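You operate a simulated robot arm through the tools that you are given. There is no shell and no other tool. Be economical: measure what you need, move in short steps, check, and stop when the job is done.

Carry out the task below with a simulated robot arm. There is one attempt and no reset: what you move stays moved.

Task
On the counter by the doorway, make the jar and the white bowl change places.
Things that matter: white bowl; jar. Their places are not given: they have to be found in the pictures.

It is judged by the outcome, as a careful person would: the job done as asked, and still so three seconds after it is handed in. It fails if anything else is knocked over, pushed out of place, dropped, spilled or broken.

Robot
A 7-joint arm with a two-finger parallel gripper, fixed in place. Base frame: the origin is at the foot of the arm, x ahead of it, y to its left, z up; the work surface is at about z = 840. Units: mm, rad, N and s.
With the tool pointing down near the work surface it reaches from about 300 to 700 mm from the base axis. Its first joint turns from -1.152 to 1.152 rad. Payload 1.57 kg.
The tool frame sits at the grasp point between the pads (the TCP): z along the fingers, y along the line on which they close. The tips reach 30 mm beyond it. The gripper opens to 110 mm. The fingers are 24 mm wide and 12 mm thick; the gripper's body (48 by 112 mm) begins 78 mm behind the TCP.
Orientation is that of the tool frame in the base frame, as a unit quaternion [x, y, z, w]. With the fingers straight down and closing along the base's y, the tool's x points along the base's -x, its y along +y and its z along -z.

Tools
- The arm moves only by the tool send_rows. Its argument "moves" is a list of rows, each a list of 7 numbers: the shift along the base's x, y, z in units of 250 mm (1.0 is 250 mm), then the turn, a rotation vector about the base's x, y, z in units of 180 degrees (1.0 is 180 degrees), then the finger opening in mm, from 0 to 110. In form: [[dx, dy, dz, ax, ay, az, hand], ...]. A call has 1 to 8 rows; each row is the pose to reach, as a shift and turn from the pose commanded when the call began. A call with a number of a shift or a turn outside -1 to 1 is refused whole. Rows are played at 5 a second. More than 50 mm and 0.15 rad between two rows, or a gripper value outside its range, and nothing of the call is played. Where a pose cannot be reached the arm comes as near as it can. A force on the tool above 40 N (or 10 N above the force at the start of the call, whichever is more), or a blocked arm, ends the call early, and 0.2 s more pass. The fingers move at their own pace (about 108 mm/s each) and stop on an object; they squeeze with about 26 N. The grip force told is the motor's: it shows also when the fingers shut on nothing. Time passes only in rows, and 0.2 s behind the last, so rows that repeat a pose let the fingers close. The reply holds the time, the measured pose of the TCP, the force on the tool along the base axes, the opening and the grip force, in the units named above and with some noise.
- Cameras (640 x 400 px; columns grow to the right, rows downward): "scene" is fixed at [162.5, -380.7, 1419.5]; the picture's right is [0.84, -0.54, 0.00], its down [-0.23, -0.35, -0.91] and it looks along [0.49, 0.76, -0.42] (base axes); focal length 310 px, centre (320, 200). "wrist" rides on the gripper at [-36, 0, -80] in the tool frame; the picture's right is [0.00, -1.00, 0.00], its down [0.97, 0.00, -0.24] and it looks along [0.24, 0.00, 0.97] (tool axes); focal length 218 px, centre (320, 200).
- get_image(camera): a new picture of that camera. No time passes.
- point_at(camera, pixels): there is no depth. For up to 12 entries [column, row, z] of the newest picture of that camera ("zoom" is the newest enlarged one), the place [x, y] in the base frame at which the ray of that pixel passes the height z, good to about 2 mm. No time passes.
- inspect(camera, box): a new picture of the part [left, top, right, bottom] of that camera's present view, enlarged. No time passes.
- finish_job(): hands the job in; it is judged then, once.

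Work in short steps. Measure before you move; look again where a grasp or a placing could have gone wrong, and mend it. You have 80 turns and 34 pictures in all, those below and enlarged ones among them. Open the gripper and draw the arm clear of the work before you hand the job in, unless the task says otherwise; then end with one line.

The tools are called after ">>>" as a command line: name --pt "numbers of a row" for each row, then --argument value for the rest, lists and objects as JSON in quotes. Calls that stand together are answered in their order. send_rows: Moves the arm, as the interface text tells. Its arguments: {"type":"object","properties":{"moves":{"type":"array"}},"required":["moves"]} The other tools are called the same way: get_image (camera) takes a picture; point_at (camera, pixels) gives the place at which the rays of pixels pass given heights; inspect (camera, box) takes an enlarged picture of a part of a camera's view; finish_job () hands the job in.

At the start:

```text
time: 0.0
position: [325.1, 40.2, 1195.6]
orientation: [0.0, 1.0, 0.001, 0.001]
ft_force: [-0.7, -0.3, -0.9]
opening: 110.2
grasp_force: 0.1
```

scene: 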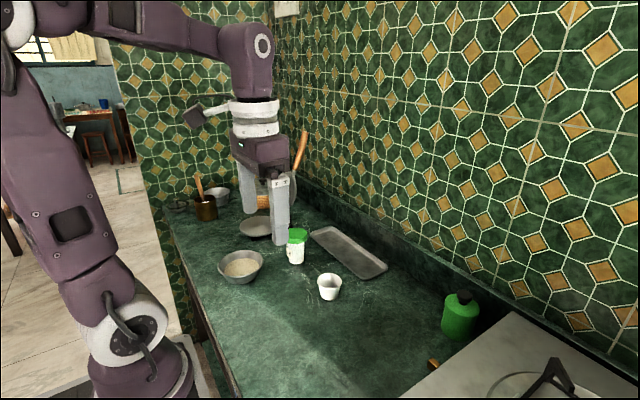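
wrist: 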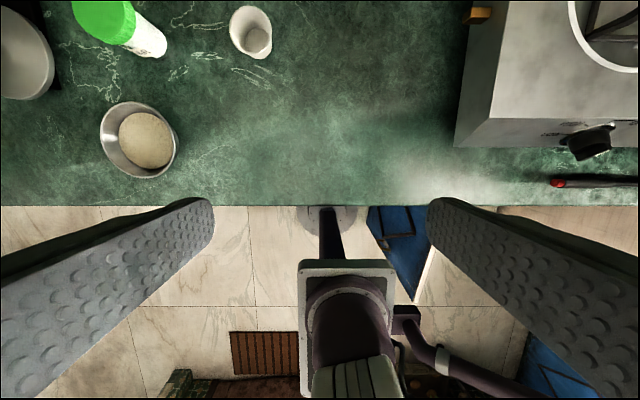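

The scene shows a green-lidded jar near (297,246) and a small white bowl near (329,286); I enlarge that region to measure them.

>>> inspect --camera "scene" --box '[200, 170, 400, 320]'

>>> inspect --camera "wrist" --box '[0, 0, 320, 200]'

```text
2.67 times, centred on (300, 245) of scene
```

zoom: 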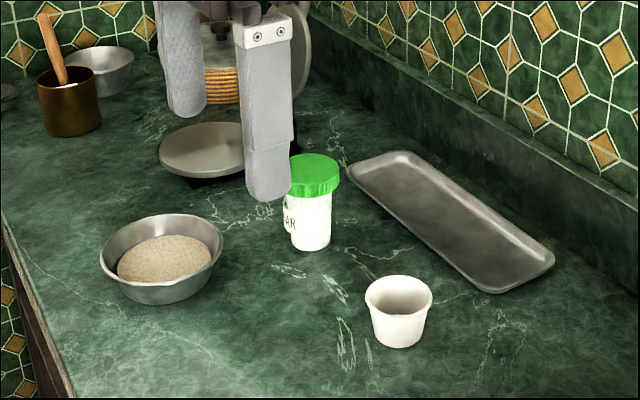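

```text
2.00 times, centred on (160, 100) of wrist
```

zoom: 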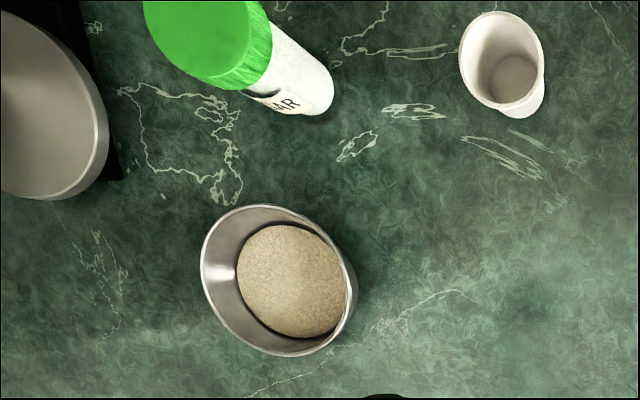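

I compare both cameras: jar base at scene ≈(296.6,261), lid ≈(298,233); bowl base ≈(329,297), rim ≈(329,280). Points are cast at several heights to find where the two views agree.

>>> point_at --camera "scene" --pixels '[[296.6, 261, 840], [298, 233, 920], [298, 233, 940], [298, 233, 960], [289, 235, 930], [307.5, 235, 930], [329.3, 297, 840], [329.3, 280.3, 880], [329.3, 280.3, 900], [316.5, 281, 890], [342, 281, 890]]'

>>> point_at --camera "wrist" --pixels '[[151, 45, 840], [102, 12, 920], [102, 12, 940], [102, 12, 960], [258, 39, 845], [251, 31, 880], [251, 31, 900], [229.5, 28, 890], [272, 34, 890], [138, 140, 880], [27, 55, 850]]'

```text
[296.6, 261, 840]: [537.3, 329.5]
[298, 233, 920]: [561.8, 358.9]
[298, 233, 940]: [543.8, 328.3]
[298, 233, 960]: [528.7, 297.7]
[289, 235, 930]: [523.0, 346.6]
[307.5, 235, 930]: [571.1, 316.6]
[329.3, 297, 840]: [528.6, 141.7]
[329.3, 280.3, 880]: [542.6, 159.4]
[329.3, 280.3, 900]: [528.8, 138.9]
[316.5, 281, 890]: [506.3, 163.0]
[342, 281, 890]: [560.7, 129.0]
```

```text
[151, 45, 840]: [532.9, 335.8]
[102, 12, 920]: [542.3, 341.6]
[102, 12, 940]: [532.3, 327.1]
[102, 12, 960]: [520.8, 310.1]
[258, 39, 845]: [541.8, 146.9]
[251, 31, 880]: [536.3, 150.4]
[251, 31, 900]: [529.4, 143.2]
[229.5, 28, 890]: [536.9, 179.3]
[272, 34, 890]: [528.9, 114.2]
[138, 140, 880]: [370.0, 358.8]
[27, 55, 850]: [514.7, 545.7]
```

Both views agree: jar ≈(538,330), lid top ≈940, lid ≈56 mm wide; bowl ≈(533,145), rim ≈892, ≈64 mm wide. I move above the bowl (TCP z≈1000) to refine.

>>> send_rows --pt "0.119 0.06 -0.111 0 0 0 110" --pt "0.238 0.12 -0.223 0 0 0 110" --pt "0.357 0.18 -0.334 0 0 0 110" --pt "0.475 0.24 -0.446 0 0 0 110" --pt "0.594 0.3 -0.557 0 0 0 110" --pt "0.713 0.36 -0.669 0 0 0 110" --pt "0.832 0.42 -0.78 0 0 0 110" --pt "0.832 0.42 -0.78 0 0 0 110"

>>> get_image --camera "wrist"

>>> inspect --camera "scene" --box '[180, 170, 420, 320]'

```text
time: 1.8
position: [535.9, 145.4, 999.8]
orientation: [0.0, 1.0, 0.0, 0.0]
ft_force: [-1.4, 0.3, -0.3]
opening: 110.1
grasp_force: 0.1
```

```text
29 pictures are left
```

wrist: 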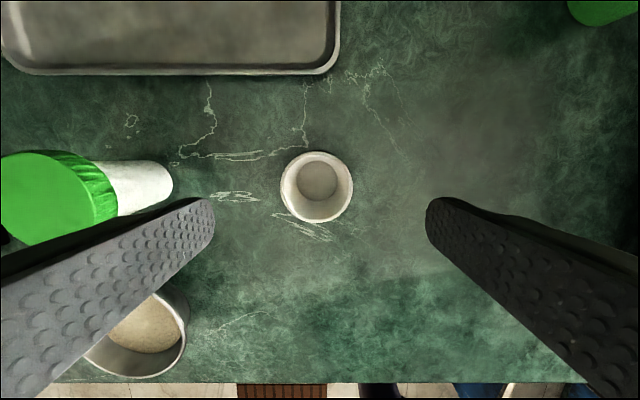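

```text
2.67 times, centred on (300, 245) of scene
```

zoom: 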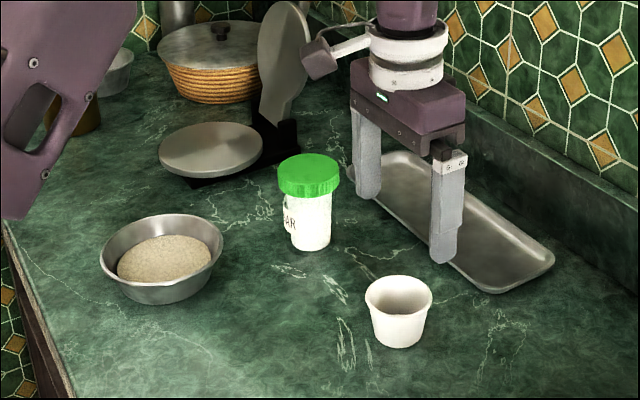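

The bowl rim in the wrist view centres at ≈(317,187), spanning columns 280–353; jar base end is at (172,185). I cast these to coordinates, along with the tray edge.

>>> point_at --camera "wrist" --pixels '[[317, 187, 892], [280, 187, 892], [353, 187, 892], [317, 151, 892], [317, 223, 892], [318, 180, 845], [172, 182, 840], [150, 160, 860], [150, 211, 860], [200, 75, 850], [320, 72, 850], [340, 40, 850]]'

>>> point_at --camera "zoom" --pixels '[[309, 243, 840], [309, 167, 940], [278, 175, 935], [340, 175, 935], [309, 167, 930], [344, 170, 850], [490, 290, 850]]'

```text
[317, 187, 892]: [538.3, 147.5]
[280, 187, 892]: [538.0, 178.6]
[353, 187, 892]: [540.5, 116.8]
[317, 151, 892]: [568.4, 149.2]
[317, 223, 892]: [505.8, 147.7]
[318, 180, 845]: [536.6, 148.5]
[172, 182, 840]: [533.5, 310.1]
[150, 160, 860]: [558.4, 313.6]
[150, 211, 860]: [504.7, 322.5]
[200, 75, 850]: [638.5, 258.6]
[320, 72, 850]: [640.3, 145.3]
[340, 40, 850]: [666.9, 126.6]
```

```text
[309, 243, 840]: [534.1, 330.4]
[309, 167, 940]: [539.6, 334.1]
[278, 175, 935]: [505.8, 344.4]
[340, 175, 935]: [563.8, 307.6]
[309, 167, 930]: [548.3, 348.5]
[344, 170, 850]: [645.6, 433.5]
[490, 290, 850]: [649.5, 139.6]
```

Bowl centre ≈(538,148), 62 mm wide; nothing is near the fingers. I descend to TCP z≈878 and close on the rim.

>>> send_rows --pt "0.008 0.01 -0.16 0 0 0 110" --pt "0.008 0.01 -0.32 0 0 0 110" --pt "0.008 0.01 -0.42 0 0 0 110" --pt "0.008 0.01 -0.488 0 0 0 110" --pt "0.008 0.01 -0.488 0 0 0 110"

>>> send_rows --pt "0 0 0 0 0 0 50" --pt "0 0 0 0 0 0 50" --pt "0 0 0 0 0 0 50"

>>> get_image --camera "wrist"

```text
time: 3.0
position: [537.6, 147.6, 876.2]
orientation: [0.0, 1.0, 0.0, -0.001]
ft_force: [0.1, -0.4, -0.6]
opening: 109.9
grasp_force: 0.1
```

```text
time: 3.8
position: [538.5, 146.8, 877.7]
orientation: [-0.001, 1.0, 0.0, 0.0]
ft_force: [-0.9, -1.6, 1.2]
opening: 59.6
grasp_force: 26.0
```

```text
27 pictures are left
```

wrist: 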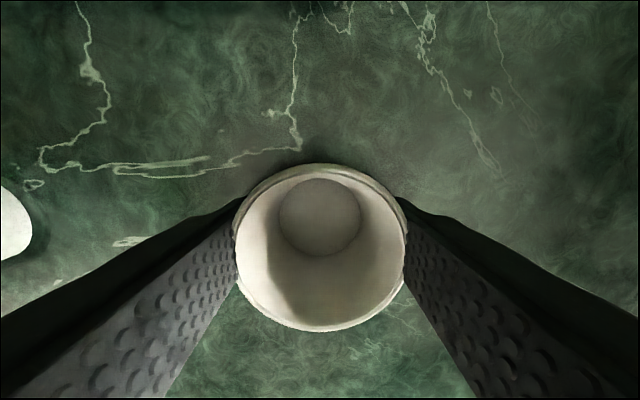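

The bowl is gripped (59.6 mm, 26 N). I lift it 30 mm, carry it 125 mm toward the base to a parking spot ≈(413,147), and set it down.

>>> send_rows --pt "0 0 0.06 0 0 0 50" --pt "0 0 0.12 0 0 0 50" --pt "-0.12 0 0.12 0 0 0 50" --pt "-0.25 0 0.12 0 0 0 50" --pt "-0.38 0 0.12 0 0 0 50" --pt "-0.5 0 0.12 0 0 0 50" --pt "-0.5 0 0.12 0 0 0 50"

>>> get_image --camera "scene"

```text
time: 5.4
position: [411.1, 148.1, 907.6]
orientation: [0.0, 1.0, 0.0, 0.001]
ft_force: [5.2, -0.5, 14.7]
opening: 58.6
grasp_force: 26.3
```

```text
26 pictures are left
```

scene: 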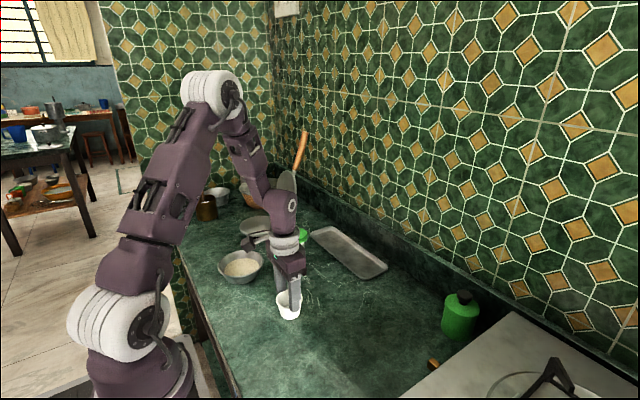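

The force reading shows +14.7 N in z, so I check how the bowl hangs before lowering.

>>> inspect --camera "scene" --box '[220, 220, 380, 320]'

>>> get_image --camera "wrist"

>>> send_rows --pt "0 0 0 0 0 0 50"

```text
4.00 times, centred on (300, 270) of scene
```

zoom: 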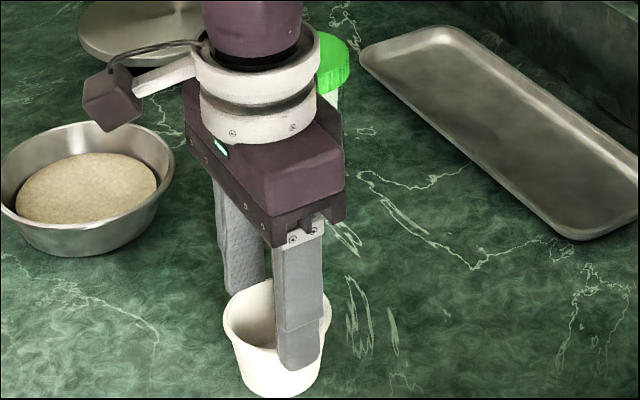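

```text
24 pictures are left
```

wrist: 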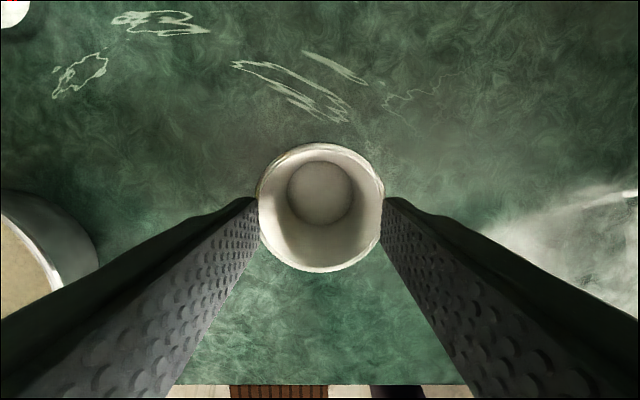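

```text
time: 5.8
position: [410.2, 146.7, 906.2]
orientation: [0.0, 1.0, 0.0, 0.0]
ft_force: [3.4, -0.4, 17.1]
opening: 58.6
grasp_force: 25.6
```

The rim appears farther from the gripper than when gripped (126 px vs 172 px wide), so the bowl may have slipped down and been dragged. I check its actual height by casting.

>>> point_at --camera "wrist" --pixels '[[258, 207, 892], [384, 207, 892], [321, 207, 892], [258, 207, 915], [384, 207, 915], [320, 192, 845], [320, 192, 870]]'

>>> inspect --camera "scene" --box '[260, 270, 340, 320]'

```text
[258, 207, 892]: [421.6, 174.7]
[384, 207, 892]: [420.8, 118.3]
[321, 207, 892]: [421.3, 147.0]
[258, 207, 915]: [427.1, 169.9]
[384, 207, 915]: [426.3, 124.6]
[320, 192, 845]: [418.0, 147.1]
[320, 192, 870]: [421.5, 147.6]
```

```text
8.00 times, centred on (300, 295) of scene
```

zoom: 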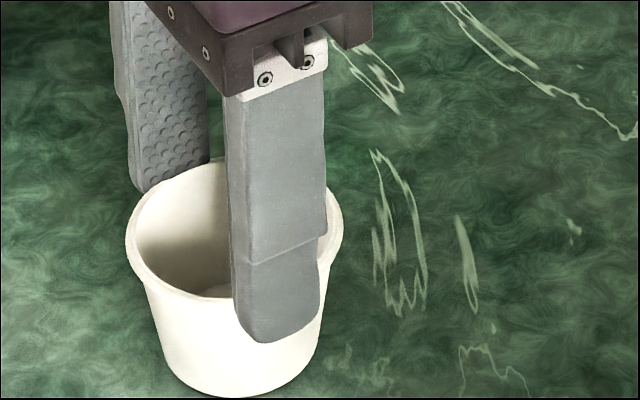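

I check whether the bowl base is in contact with the counter by casting its lower edge.

>>> point_at --camera "zoom" --pixels '[[228, 396, 840], [228, 396, 860], [235, 228, 888], [235, 228, 905], [126, 235, 888], [342, 235, 888], [126, 235, 910], [342, 235, 910], [275, 343, 877]]'

>>> send_rows --pt "0 0 0.02 0 0 0 50" --pt "0 0 0.04 0 0 0 50" --pt "0 0 0.04 0 0 0 50"

>>> inspect --camera "scene" --box '[260, 270, 340, 320]'

```text
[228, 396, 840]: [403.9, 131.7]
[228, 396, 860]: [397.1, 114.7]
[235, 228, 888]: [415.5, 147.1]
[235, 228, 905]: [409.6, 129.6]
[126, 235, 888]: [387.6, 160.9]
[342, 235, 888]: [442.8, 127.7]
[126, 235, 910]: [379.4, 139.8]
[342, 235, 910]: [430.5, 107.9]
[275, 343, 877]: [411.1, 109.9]
```

```text
time: 6.6
position: [410.8, 149.5, 917.3]
orientation: [-0.001, 1.0, 0.0, 0.0]
ft_force: [0.3, 0.6, -0.4]
opening: 58.7
grasp_force: 25.8
```

```text
8.00 times, centred on (300, 295) of scene
```

zoom: 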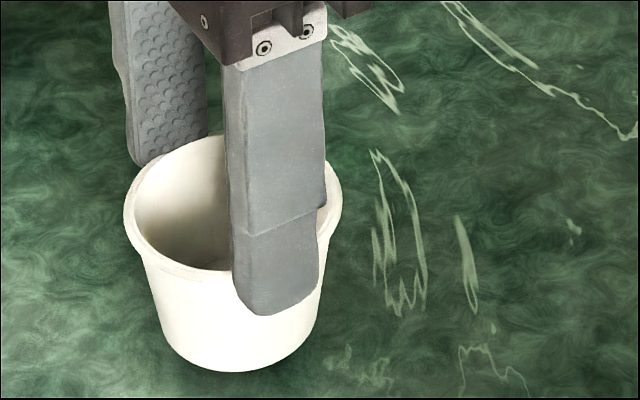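

Now the bowl has come up with the gripper and the force is about 0, so earlier it had slipped and was pressing on the counter. I lower it gently 8 mm to touch and open.

>>> send_rows --pt "0 0 -0.016 0 0 0 50" --pt "0 0 -0.034 0 0 0 50" --pt "0 0 -0.034 0 0 0 50"

>>> send_rows --pt "0 0 0 0 0 0 90" --pt "0 0 0 0 0 0 110" --pt "0 0 0.15 0 0 0 110" --pt "0 0 0.3 0 0 0 110" --pt "0 0 0.42 0 0 0 110" --pt "0 0 0.42 0 0 0 110"

>>> get_image --camera "wrist"

```text
time: 7.4
position: [410.4, 148.7, 910.1]
orientation: [0.0, 1.0, 0.0, 0.0]
ft_force: [-0.7, 1.0, 0.0]
opening: 58.7
grasp_force: 25.8
```

```text
time: 8.8
position: [413.5, 147.0, 1014.0]
orientation: [-0.001, 1.0, 0.0, 0.0]
ft_force: [0.1, 0.3, 0.2]
opening: 110.3
grasp_force: 0.0
```

```text
21 pictures are left
```

wrist: 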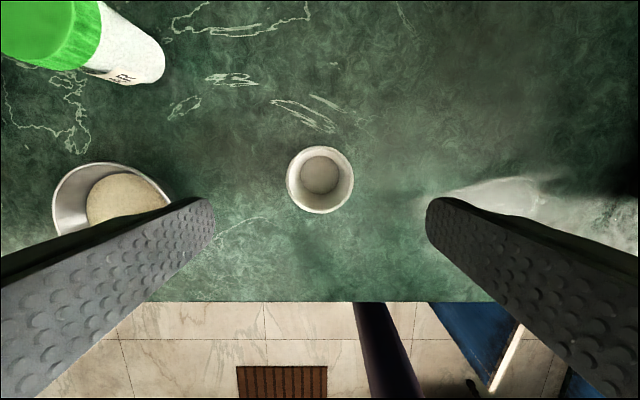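

The bowl stands upright at its parking spot (wrist (320,180)). Next I go above the jar at ≈(533,333), z≈1040.

>>> send_rows --pt "0.08 0.12 0.1 0 0 0 110" --pt "0.16 0.247 0.1 0 0 0 110" --pt "0.24 0.37 0.1 0 0 0 110" --pt "0.32 0.493 0.1 0 0 0 110" --pt "0.4 0.617 0.1 0 0 0 110" --pt "0.484 0.74 0.1 0 0 0 110" --pt "0.484 0.74 0.1 0 0 0 110"

>>> get_image --camera "wrist"

```text
time: 10.4
position: [532.6, 335.6, 1041.3]
orientation: [0.0, 1.0, 0.0, 0.0]
ft_force: [-0.1, -0.4, -0.2]
opening: 110.0
grasp_force: 0.1
```

```text
20 pictures are left
```

wrist: 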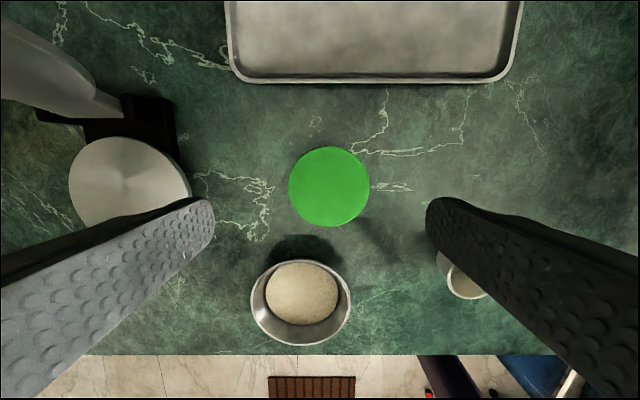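

The lid shows as a disc centred at (329,186), columns 288–370. I cast it at lid height, and check clearance to the scale pan (right edge (190,190)).

>>> point_at --camera "wrist" --pixels '[[329, 186, 940], [288, 187, 940], [370, 187, 940], [329, 146, 940], [329, 227, 940], [191, 185, 870], [185, 130, 850], [300, 262, 890], [465, 278, 888]]'

```text
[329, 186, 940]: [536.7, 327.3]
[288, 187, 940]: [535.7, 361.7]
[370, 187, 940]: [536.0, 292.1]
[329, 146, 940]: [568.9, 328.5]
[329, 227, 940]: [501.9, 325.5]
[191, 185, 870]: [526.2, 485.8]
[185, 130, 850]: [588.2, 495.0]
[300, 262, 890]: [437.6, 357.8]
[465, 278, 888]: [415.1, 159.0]
```

Jar centre ≈(536,328), lid 69 mm. I descend with the lid at pad height (TCP z≈922), clear of the scale and metal bowl, and close.

>>> send_rows --pt "0.014 -0.031 0 0 0 0 110" --pt "0.014 -0.031 -0.16 0 0 0 110" --pt "0.014 -0.031 -0.32 0 0 0 110" --pt "0.014 -0.031 -0.42 0 0 0 110" --pt "0.014 -0.031 -0.476 0 0 0 110" --pt "0.014 -0.031 -0.476 0 0 0 110"

>>> send_rows --pt "0 0 0 0 0 0 50" --pt "0 0 0 0 0 0 50" --pt "0 0 0 0 0 0 50" --pt "0 0 0 0 0 0 50"

>>> send_rows --pt "0 0 0.01 0 0 0 50" --pt "0 0 0.02 0 0 0 50" --pt "0 0 0.04 0 0 0 50" --pt "0 0 0.06 0 0 0 50" --pt "0 0 0.06 0 0 0 50"

>>> inspect --camera "scene" --box '[220, 200, 380, 300]'

>>> get_image --camera "wrist"

```text
time: 11.8
position: [537.7, 324.8, 920.9]
orientation: [0.001, 1.0, 0.0, -0.001]
ft_force: [0.8, 0.4, -0.4]
opening: 110.2
grasp_force: 0.0
```

```text
time: 12.8
position: [537.1, 325.7, 921.8]
orientation: [0.0, 1.0, 0.001, 0.0]
ft_force: [0.2, 1.5, 1.9]
opening: 67.1
grasp_force: 26.1
```

```text
time: 14.0
position: [536.4, 325.8, 935.4]
orientation: [0.0, 1.0, 0.0, 0.0]
ft_force: [-0.6, 0.0, -1.4]
opening: 67.0
grasp_force: 25.9
```

```text
4.00 times, centred on (300, 250) of scene
```

zoom: 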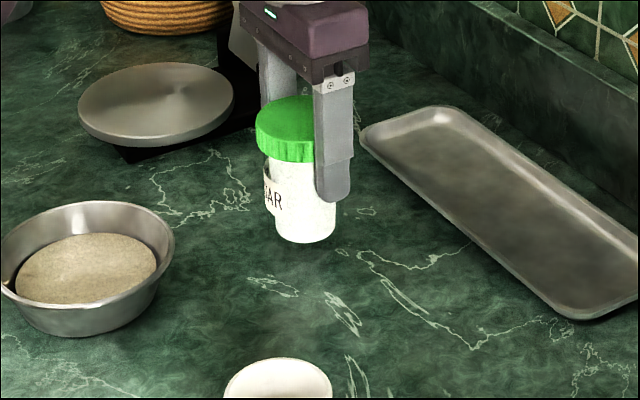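

```text
18 pictures are left
```

wrist: 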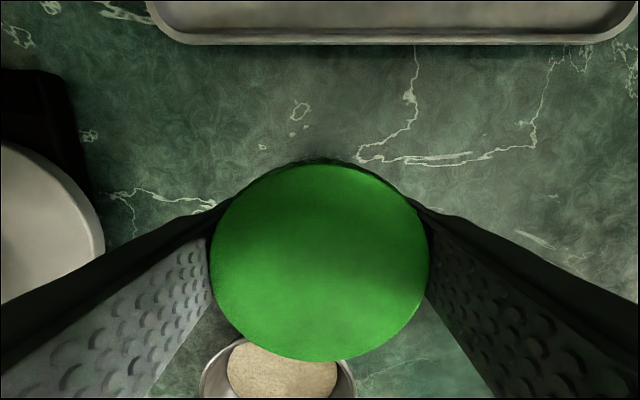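

The jar is off the counter and hanging straight. I raise it 15 mm more and carry it 178 mm in −y to the bowl's old spot (538,148).

>>> send_rows --pt "0 0 0.03 0 0 0 50" --pt "0 -0.06 0.06 0 0 0 50" --pt "0.002 -0.19 0.06 0 0 0 50" --pt "0.003 -0.33 0.06 0 0 0 50" --pt "0.004 -0.47 0.06 0 0 0 50" --pt "0.005 -0.61 0.06 0 0 0 50" --pt "0.006 -0.712 0.06 0 0 0 50" --pt "0.006 -0.712 0.06 0 0 0 50"

>>> get_image --camera "wrist"

>>> inspect --camera "scene" --box '[220, 220, 380, 320]'

```text
time: 15.8
position: [537.2, 147.9, 950.1]
orientation: [0.0, 1.0, 0.0, 0.0]
ft_force: [0.6, -0.2, -1.4]
opening: 67.2
grasp_force: 25.6
```

```text
17 pictures are left
```

wrist: 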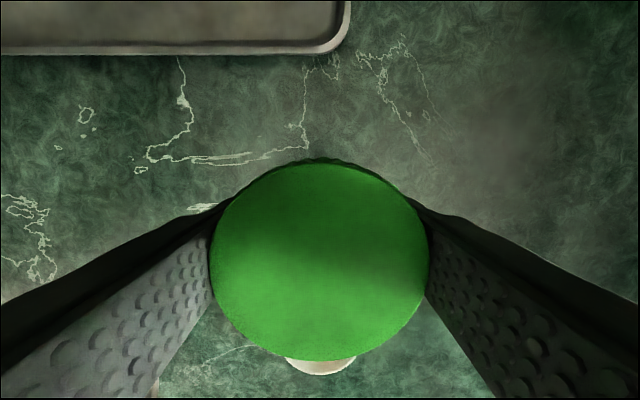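

```text
4.00 times, centred on (300, 270) of scene
```

zoom: 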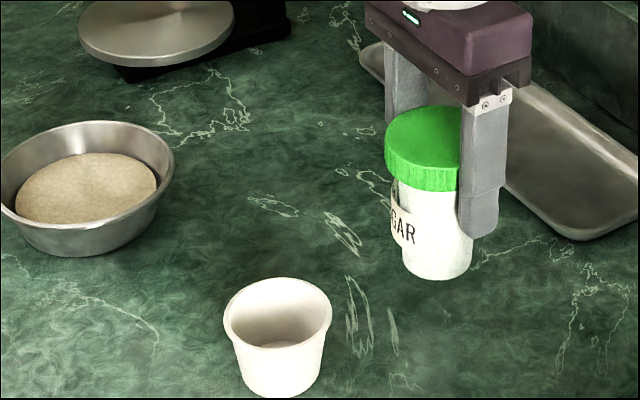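

The jar is over its target without slip. I lower it by the 29 mm it was raised, watching the force.

>>> send_rows --pt "0 0 -0.04 0 0 0 50" --pt "0 0 -0.08 0 0 0 50" --pt "0 0 -0.1 0 0 0 50" --pt "0 0 -0.116 0 0 0 50" --pt "0 0 -0.116 0 0 0 50"

>>> inspect --camera "scene" --box '[260, 220, 420, 320]'

```text
time: 17.0
position: [537.5, 148.1, 921.9]
orientation: [0.0, 1.0, 0.0, 0.0]
ft_force: [0.3, -0.7, -0.5]
opening: 67.0
grasp_force: 25.7
```

```text
4.00 times, centred on (340, 270) of scene
```

zoom: 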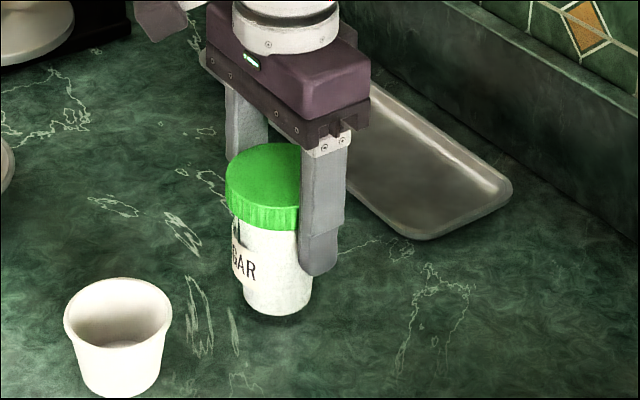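

The force has fallen from −1.4 to −0.5 N, about contact. I go 1 mm lower, open and rise.

>>> send_rows --pt "0 0 -0.004 0 0 0 50" --pt "0 0 -0.004 0 0 0 80" --pt "0 0 -0.004 0 0 0 110" --pt "0 0 -0.004 0 0 0 110" --pt "0 0 0.12 0 0 0 110" --pt "0 0 0.3 0 0 0 110" --pt "0 0 0.46 0 0 0 110" --pt "0 0 0.46 0 0 0 110"

>>> send_rows --pt "-0.12 0 0 0 0 0 110" --pt "-0.25 0 0 0 0 0 110" --pt "-0.38 0 0 0 0 0 110" --pt "-0.48 0 0 0 0 0 110" --pt "-0.48 0 -0.1 0 0 0 110" --pt "-0.48 0 -0.1 0 0 0 110"

>>> get_image --camera "wrist"

>>> get_image --camera "scene"

```text
time: 18.8
position: [537.7, 148.4, 1037.0]
orientation: [0.0, 1.0, -0.001, 0.0]
ft_force: [-0.3, 1.4, 1.2]
opening: 110.1
grasp_force: 0.2
```

```text
time: 20.2
position: [417.1, 146.4, 1012.0]
orientation: [0.0, 1.0, 0.0, 0.0]
ft_force: [0.0, 0.1, -0.2]
opening: 110.0
grasp_force: 0.1
```

```text
14 pictures are left
```

wrist: 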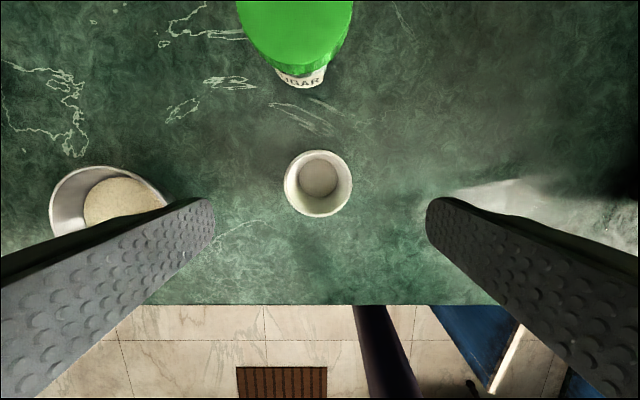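

```text
13 pictures are left
```

scene: 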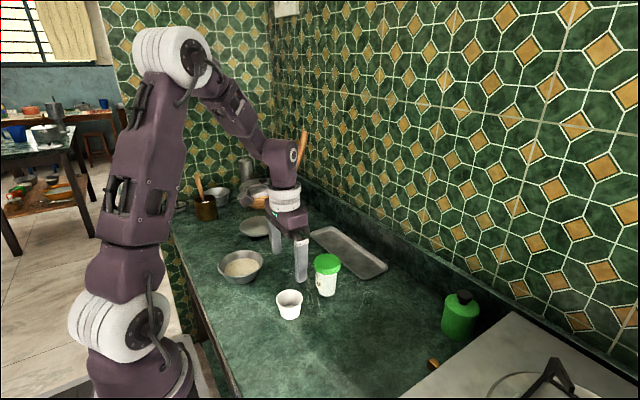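

The jar stands in the bowl's place and the bowl rim centres at ≈(318,182) in the wrist view. I measure the bowl's location.

>>> point_at --camera "wrist" --pixels '[[318, 183, 888], [284, 183, 888], [352, 183, 888], [318, 150, 888], [318, 216, 888]]'

```text
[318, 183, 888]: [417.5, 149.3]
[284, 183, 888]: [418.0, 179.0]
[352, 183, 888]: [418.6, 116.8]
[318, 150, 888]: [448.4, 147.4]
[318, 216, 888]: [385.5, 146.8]
```

Bowl at (418,148). I descend to TCP z≈888, close, and lift slowly in small steps this time.

>>> send_rows --pt "0.004 0.005 -0.16 0 0 0 110" --pt "0.004 0.005 -0.32 0 0 0 110" --pt "0.004 0.005 -0.44 0 0 0 110" --pt "0.004 0.005 -0.494 0 0 0 110" --pt "0.004 0.005 -0.494 0 0 0 110"

>>> send_rows --pt "0 0 0 0 0 0 50" --pt "0 0 0 0 0 0 50" --pt "0 0 0 0 0 0 50" --pt "0 0 0 0 0 0 50" --pt "0 0 0 0 0 0 50"

>>> send_rows --pt "0 0 0.01 0 0 0 50" --pt "0 0 0.02 0 0 0 50" --pt "0 0 0.03 0 0 0 50" --pt "0 0 0.04 0 0 0 50" --pt "0 0 0.05 0 0 0 50" --pt "0 0 0.06 0 0 0 50" --pt "0 0 0.06 0 0 0 50"

>>> get_image --camera "wrist"

>>> inspect --camera "scene" --box '[240, 230, 384, 320]'

```text
time: 21.4
position: [419.5, 148.8, 888.1]
orientation: [0.0, 1.0, 0.0, 0.0]
ft_force: [-0.4, -0.2, -0.1]
opening: 110.0
grasp_force: 0.1
```

```text
time: 22.6
position: [417.6, 147.9, 888.1]
orientation: [0.001, 1.0, 0.0, 0.0]
ft_force: [0.4, -0.1, -0.1]
opening: 58.6
grasp_force: 25.8
```

```text
time: 24.2
position: [418.6, 148.5, 904.1]
orientation: [0.0, 1.0, 0.0, 0.0]
ft_force: [0.2, 0.1, -0.6]
opening: 58.6
grasp_force: 25.7
```

```text
12 pictures are left
```

wrist: 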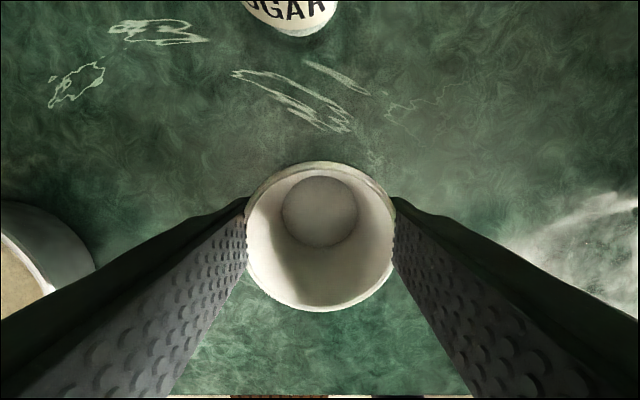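

```text
4.44 times, centred on (312, 275) of scene
```

zoom: 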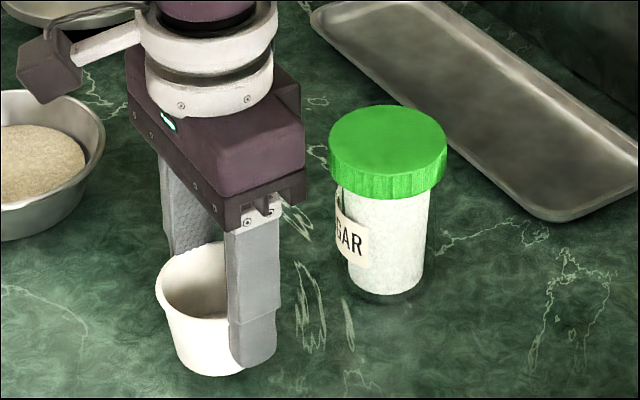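

The bowl is lifted with no slip (base edge moved from row 319 to 314). I carry it gently to the jar's old place (536,328).

>>> send_rows --pt "0.02 0.03 0.02 0 0 0 50" --pt "0.08 0.12 0.04 0 0 0 50" --pt "0.16 0.245 0.04 0 0 0 50" --pt "0.24 0.37 0.04 0 0 0 50" --pt "0.33 0.5 0.04 0 0 0 50" --pt "0.41 0.62 0.04 0 0 0 50" --pt "0.47 0.718 0.04 0 0 0 50" --pt "0.47 0.718 0.04 0 0 0 50"

>>> get_image --camera "wrist"

>>> inspect --camera "scene" --box '[220, 200, 380, 300]'

```text
time: 26.0
position: [535.5, 329.2, 912.7]
orientation: [-0.001, 1.0, 0.0, -0.001]
ft_force: [-0.3, -0.9, -0.4]
opening: 58.3
grasp_force: 26.4
```

```text
10 pictures are left
```

wrist: 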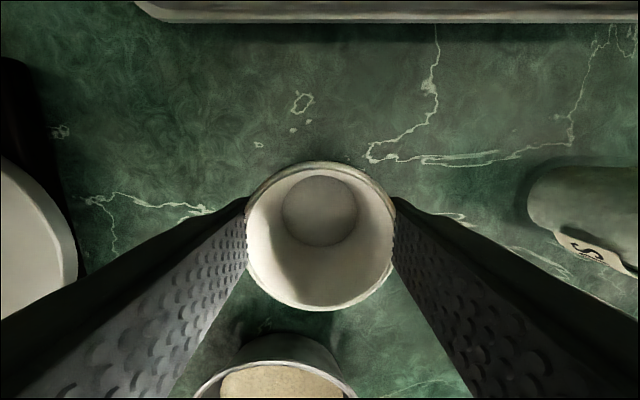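

```text
4.00 times, centred on (300, 250) of scene
```

zoom: 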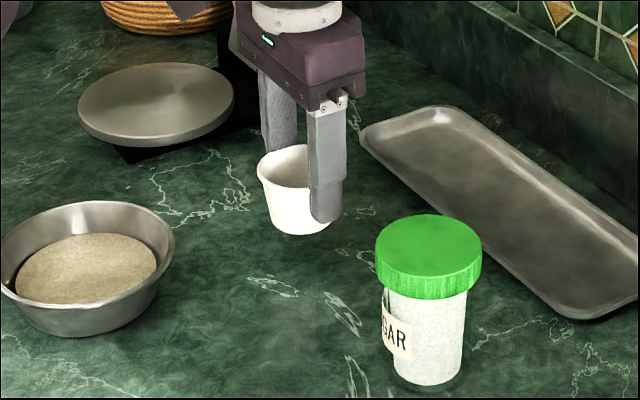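

The bowl is held level above the jar's old spot. I lower by the 24–25 mm it was lifted, then open and rise.

>>> send_rows --pt "0 0 -0.03 0 0 0 50" --pt "0 0 -0.06 0 0 0 50" --pt "0 0 -0.08 0 0 0 50" --pt "0 0 -0.09 0 0 0 50" --pt "0 0 -0.098 0 0 0 50" --pt "0 0 -0.098 0 0 0 50"

>>> send_rows --pt "0 0 0 0 0 0 80" --pt "0 0 0 0 0 0 110" --pt "0 0 0 0 0 0 110" --pt "0 0 0.12 0 0 0 110" --pt "0 0 0.28 0 0 0 110" --pt "0 0 0.46 0 0 0 110" --pt "0 0 0.62 0 0 0 110" --pt "0 0 0.62 0 0 0 110"

>>> get_image --camera "wrist"

>>> get_image --camera "scene"

```text
time: 27.4
position: [534.4, 327.2, 888.9]
orientation: [0.001, 1.0, -0.001, 0.0]
ft_force: [-0.5, -0.2, 0.2]
opening: 58.4
grasp_force: 26.1
```

```text
time: 29.2
position: [536.3, 327.0, 1044.8]
orientation: [-0.001, 1.0, 0.0, 0.0]
ft_force: [0.0, 0.3, -0.4]
opening: 109.9
grasp_force: 0.0
```

```text
8 pictures are left
```

wrist: 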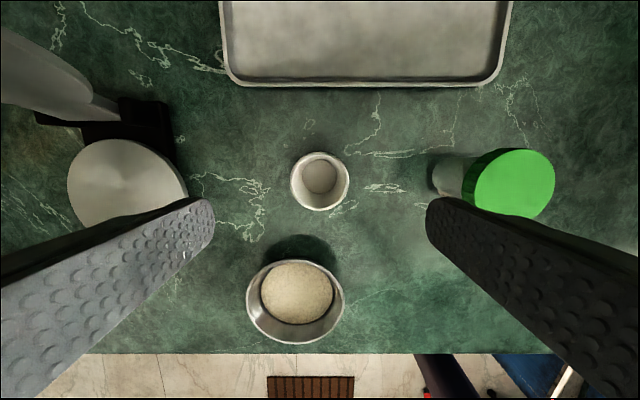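

```text
7 pictures are left
```

scene: 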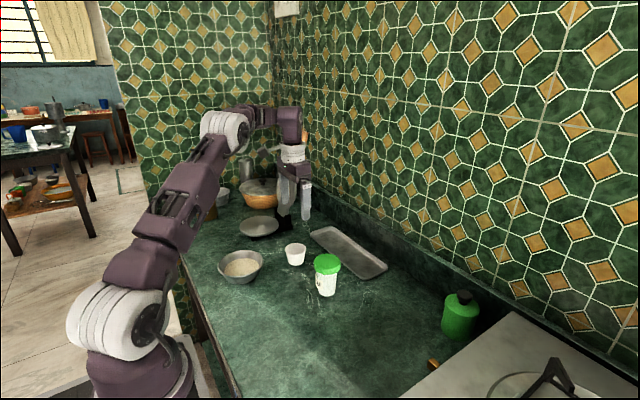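

Both stand upright in swapped places: bowl at scene (295,254), jar at (327,275), with everything else undisturbed. I raise and retract the arm clear.

>>> send_rows --pt "0 0 0.18 0 0 0 110" --pt "0 0 0.36 0 0 0 110" --pt "-0.12 -0.12 0.42 0 0 0 110" --pt "-0.24 -0.24 0.46 0 0 0 110" --pt "-0.36 -0.36 0.5 0 0 0 110" --pt "-0.48 -0.48 0.54 0 0 0 110" --pt "-0.6 -0.6 0.58 0 0 0 110" --pt "-0.6 -0.6 0.58 0 0 0 110"

>>> get_image --camera "scene"

```text
time: 31.0
position: [387.4, 177.7, 1187.7]
orientation: [-0.001, 1.0, 0.0, 0.0]
ft_force: [0.7, -1.1, 0.6]
opening: 110.0
grasp_force: 0.0
out of reach, approached as far as the arm can: row 2
```

```text
6 pictures are left
```

scene: 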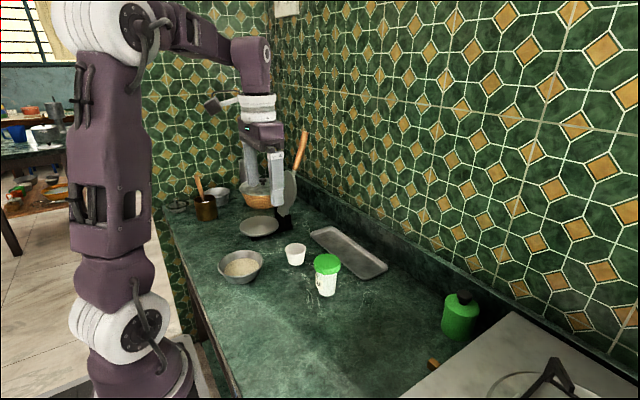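

The arm is clear and both items stand in swapped places; I hand in.

>>> finish_job

```text
The job is handed in.
```

The jar and the white bowl have changed places: both stand upright within a few millimetres of each other's old spots, nothing else looks moved, and the arm is clear with the gripper open.
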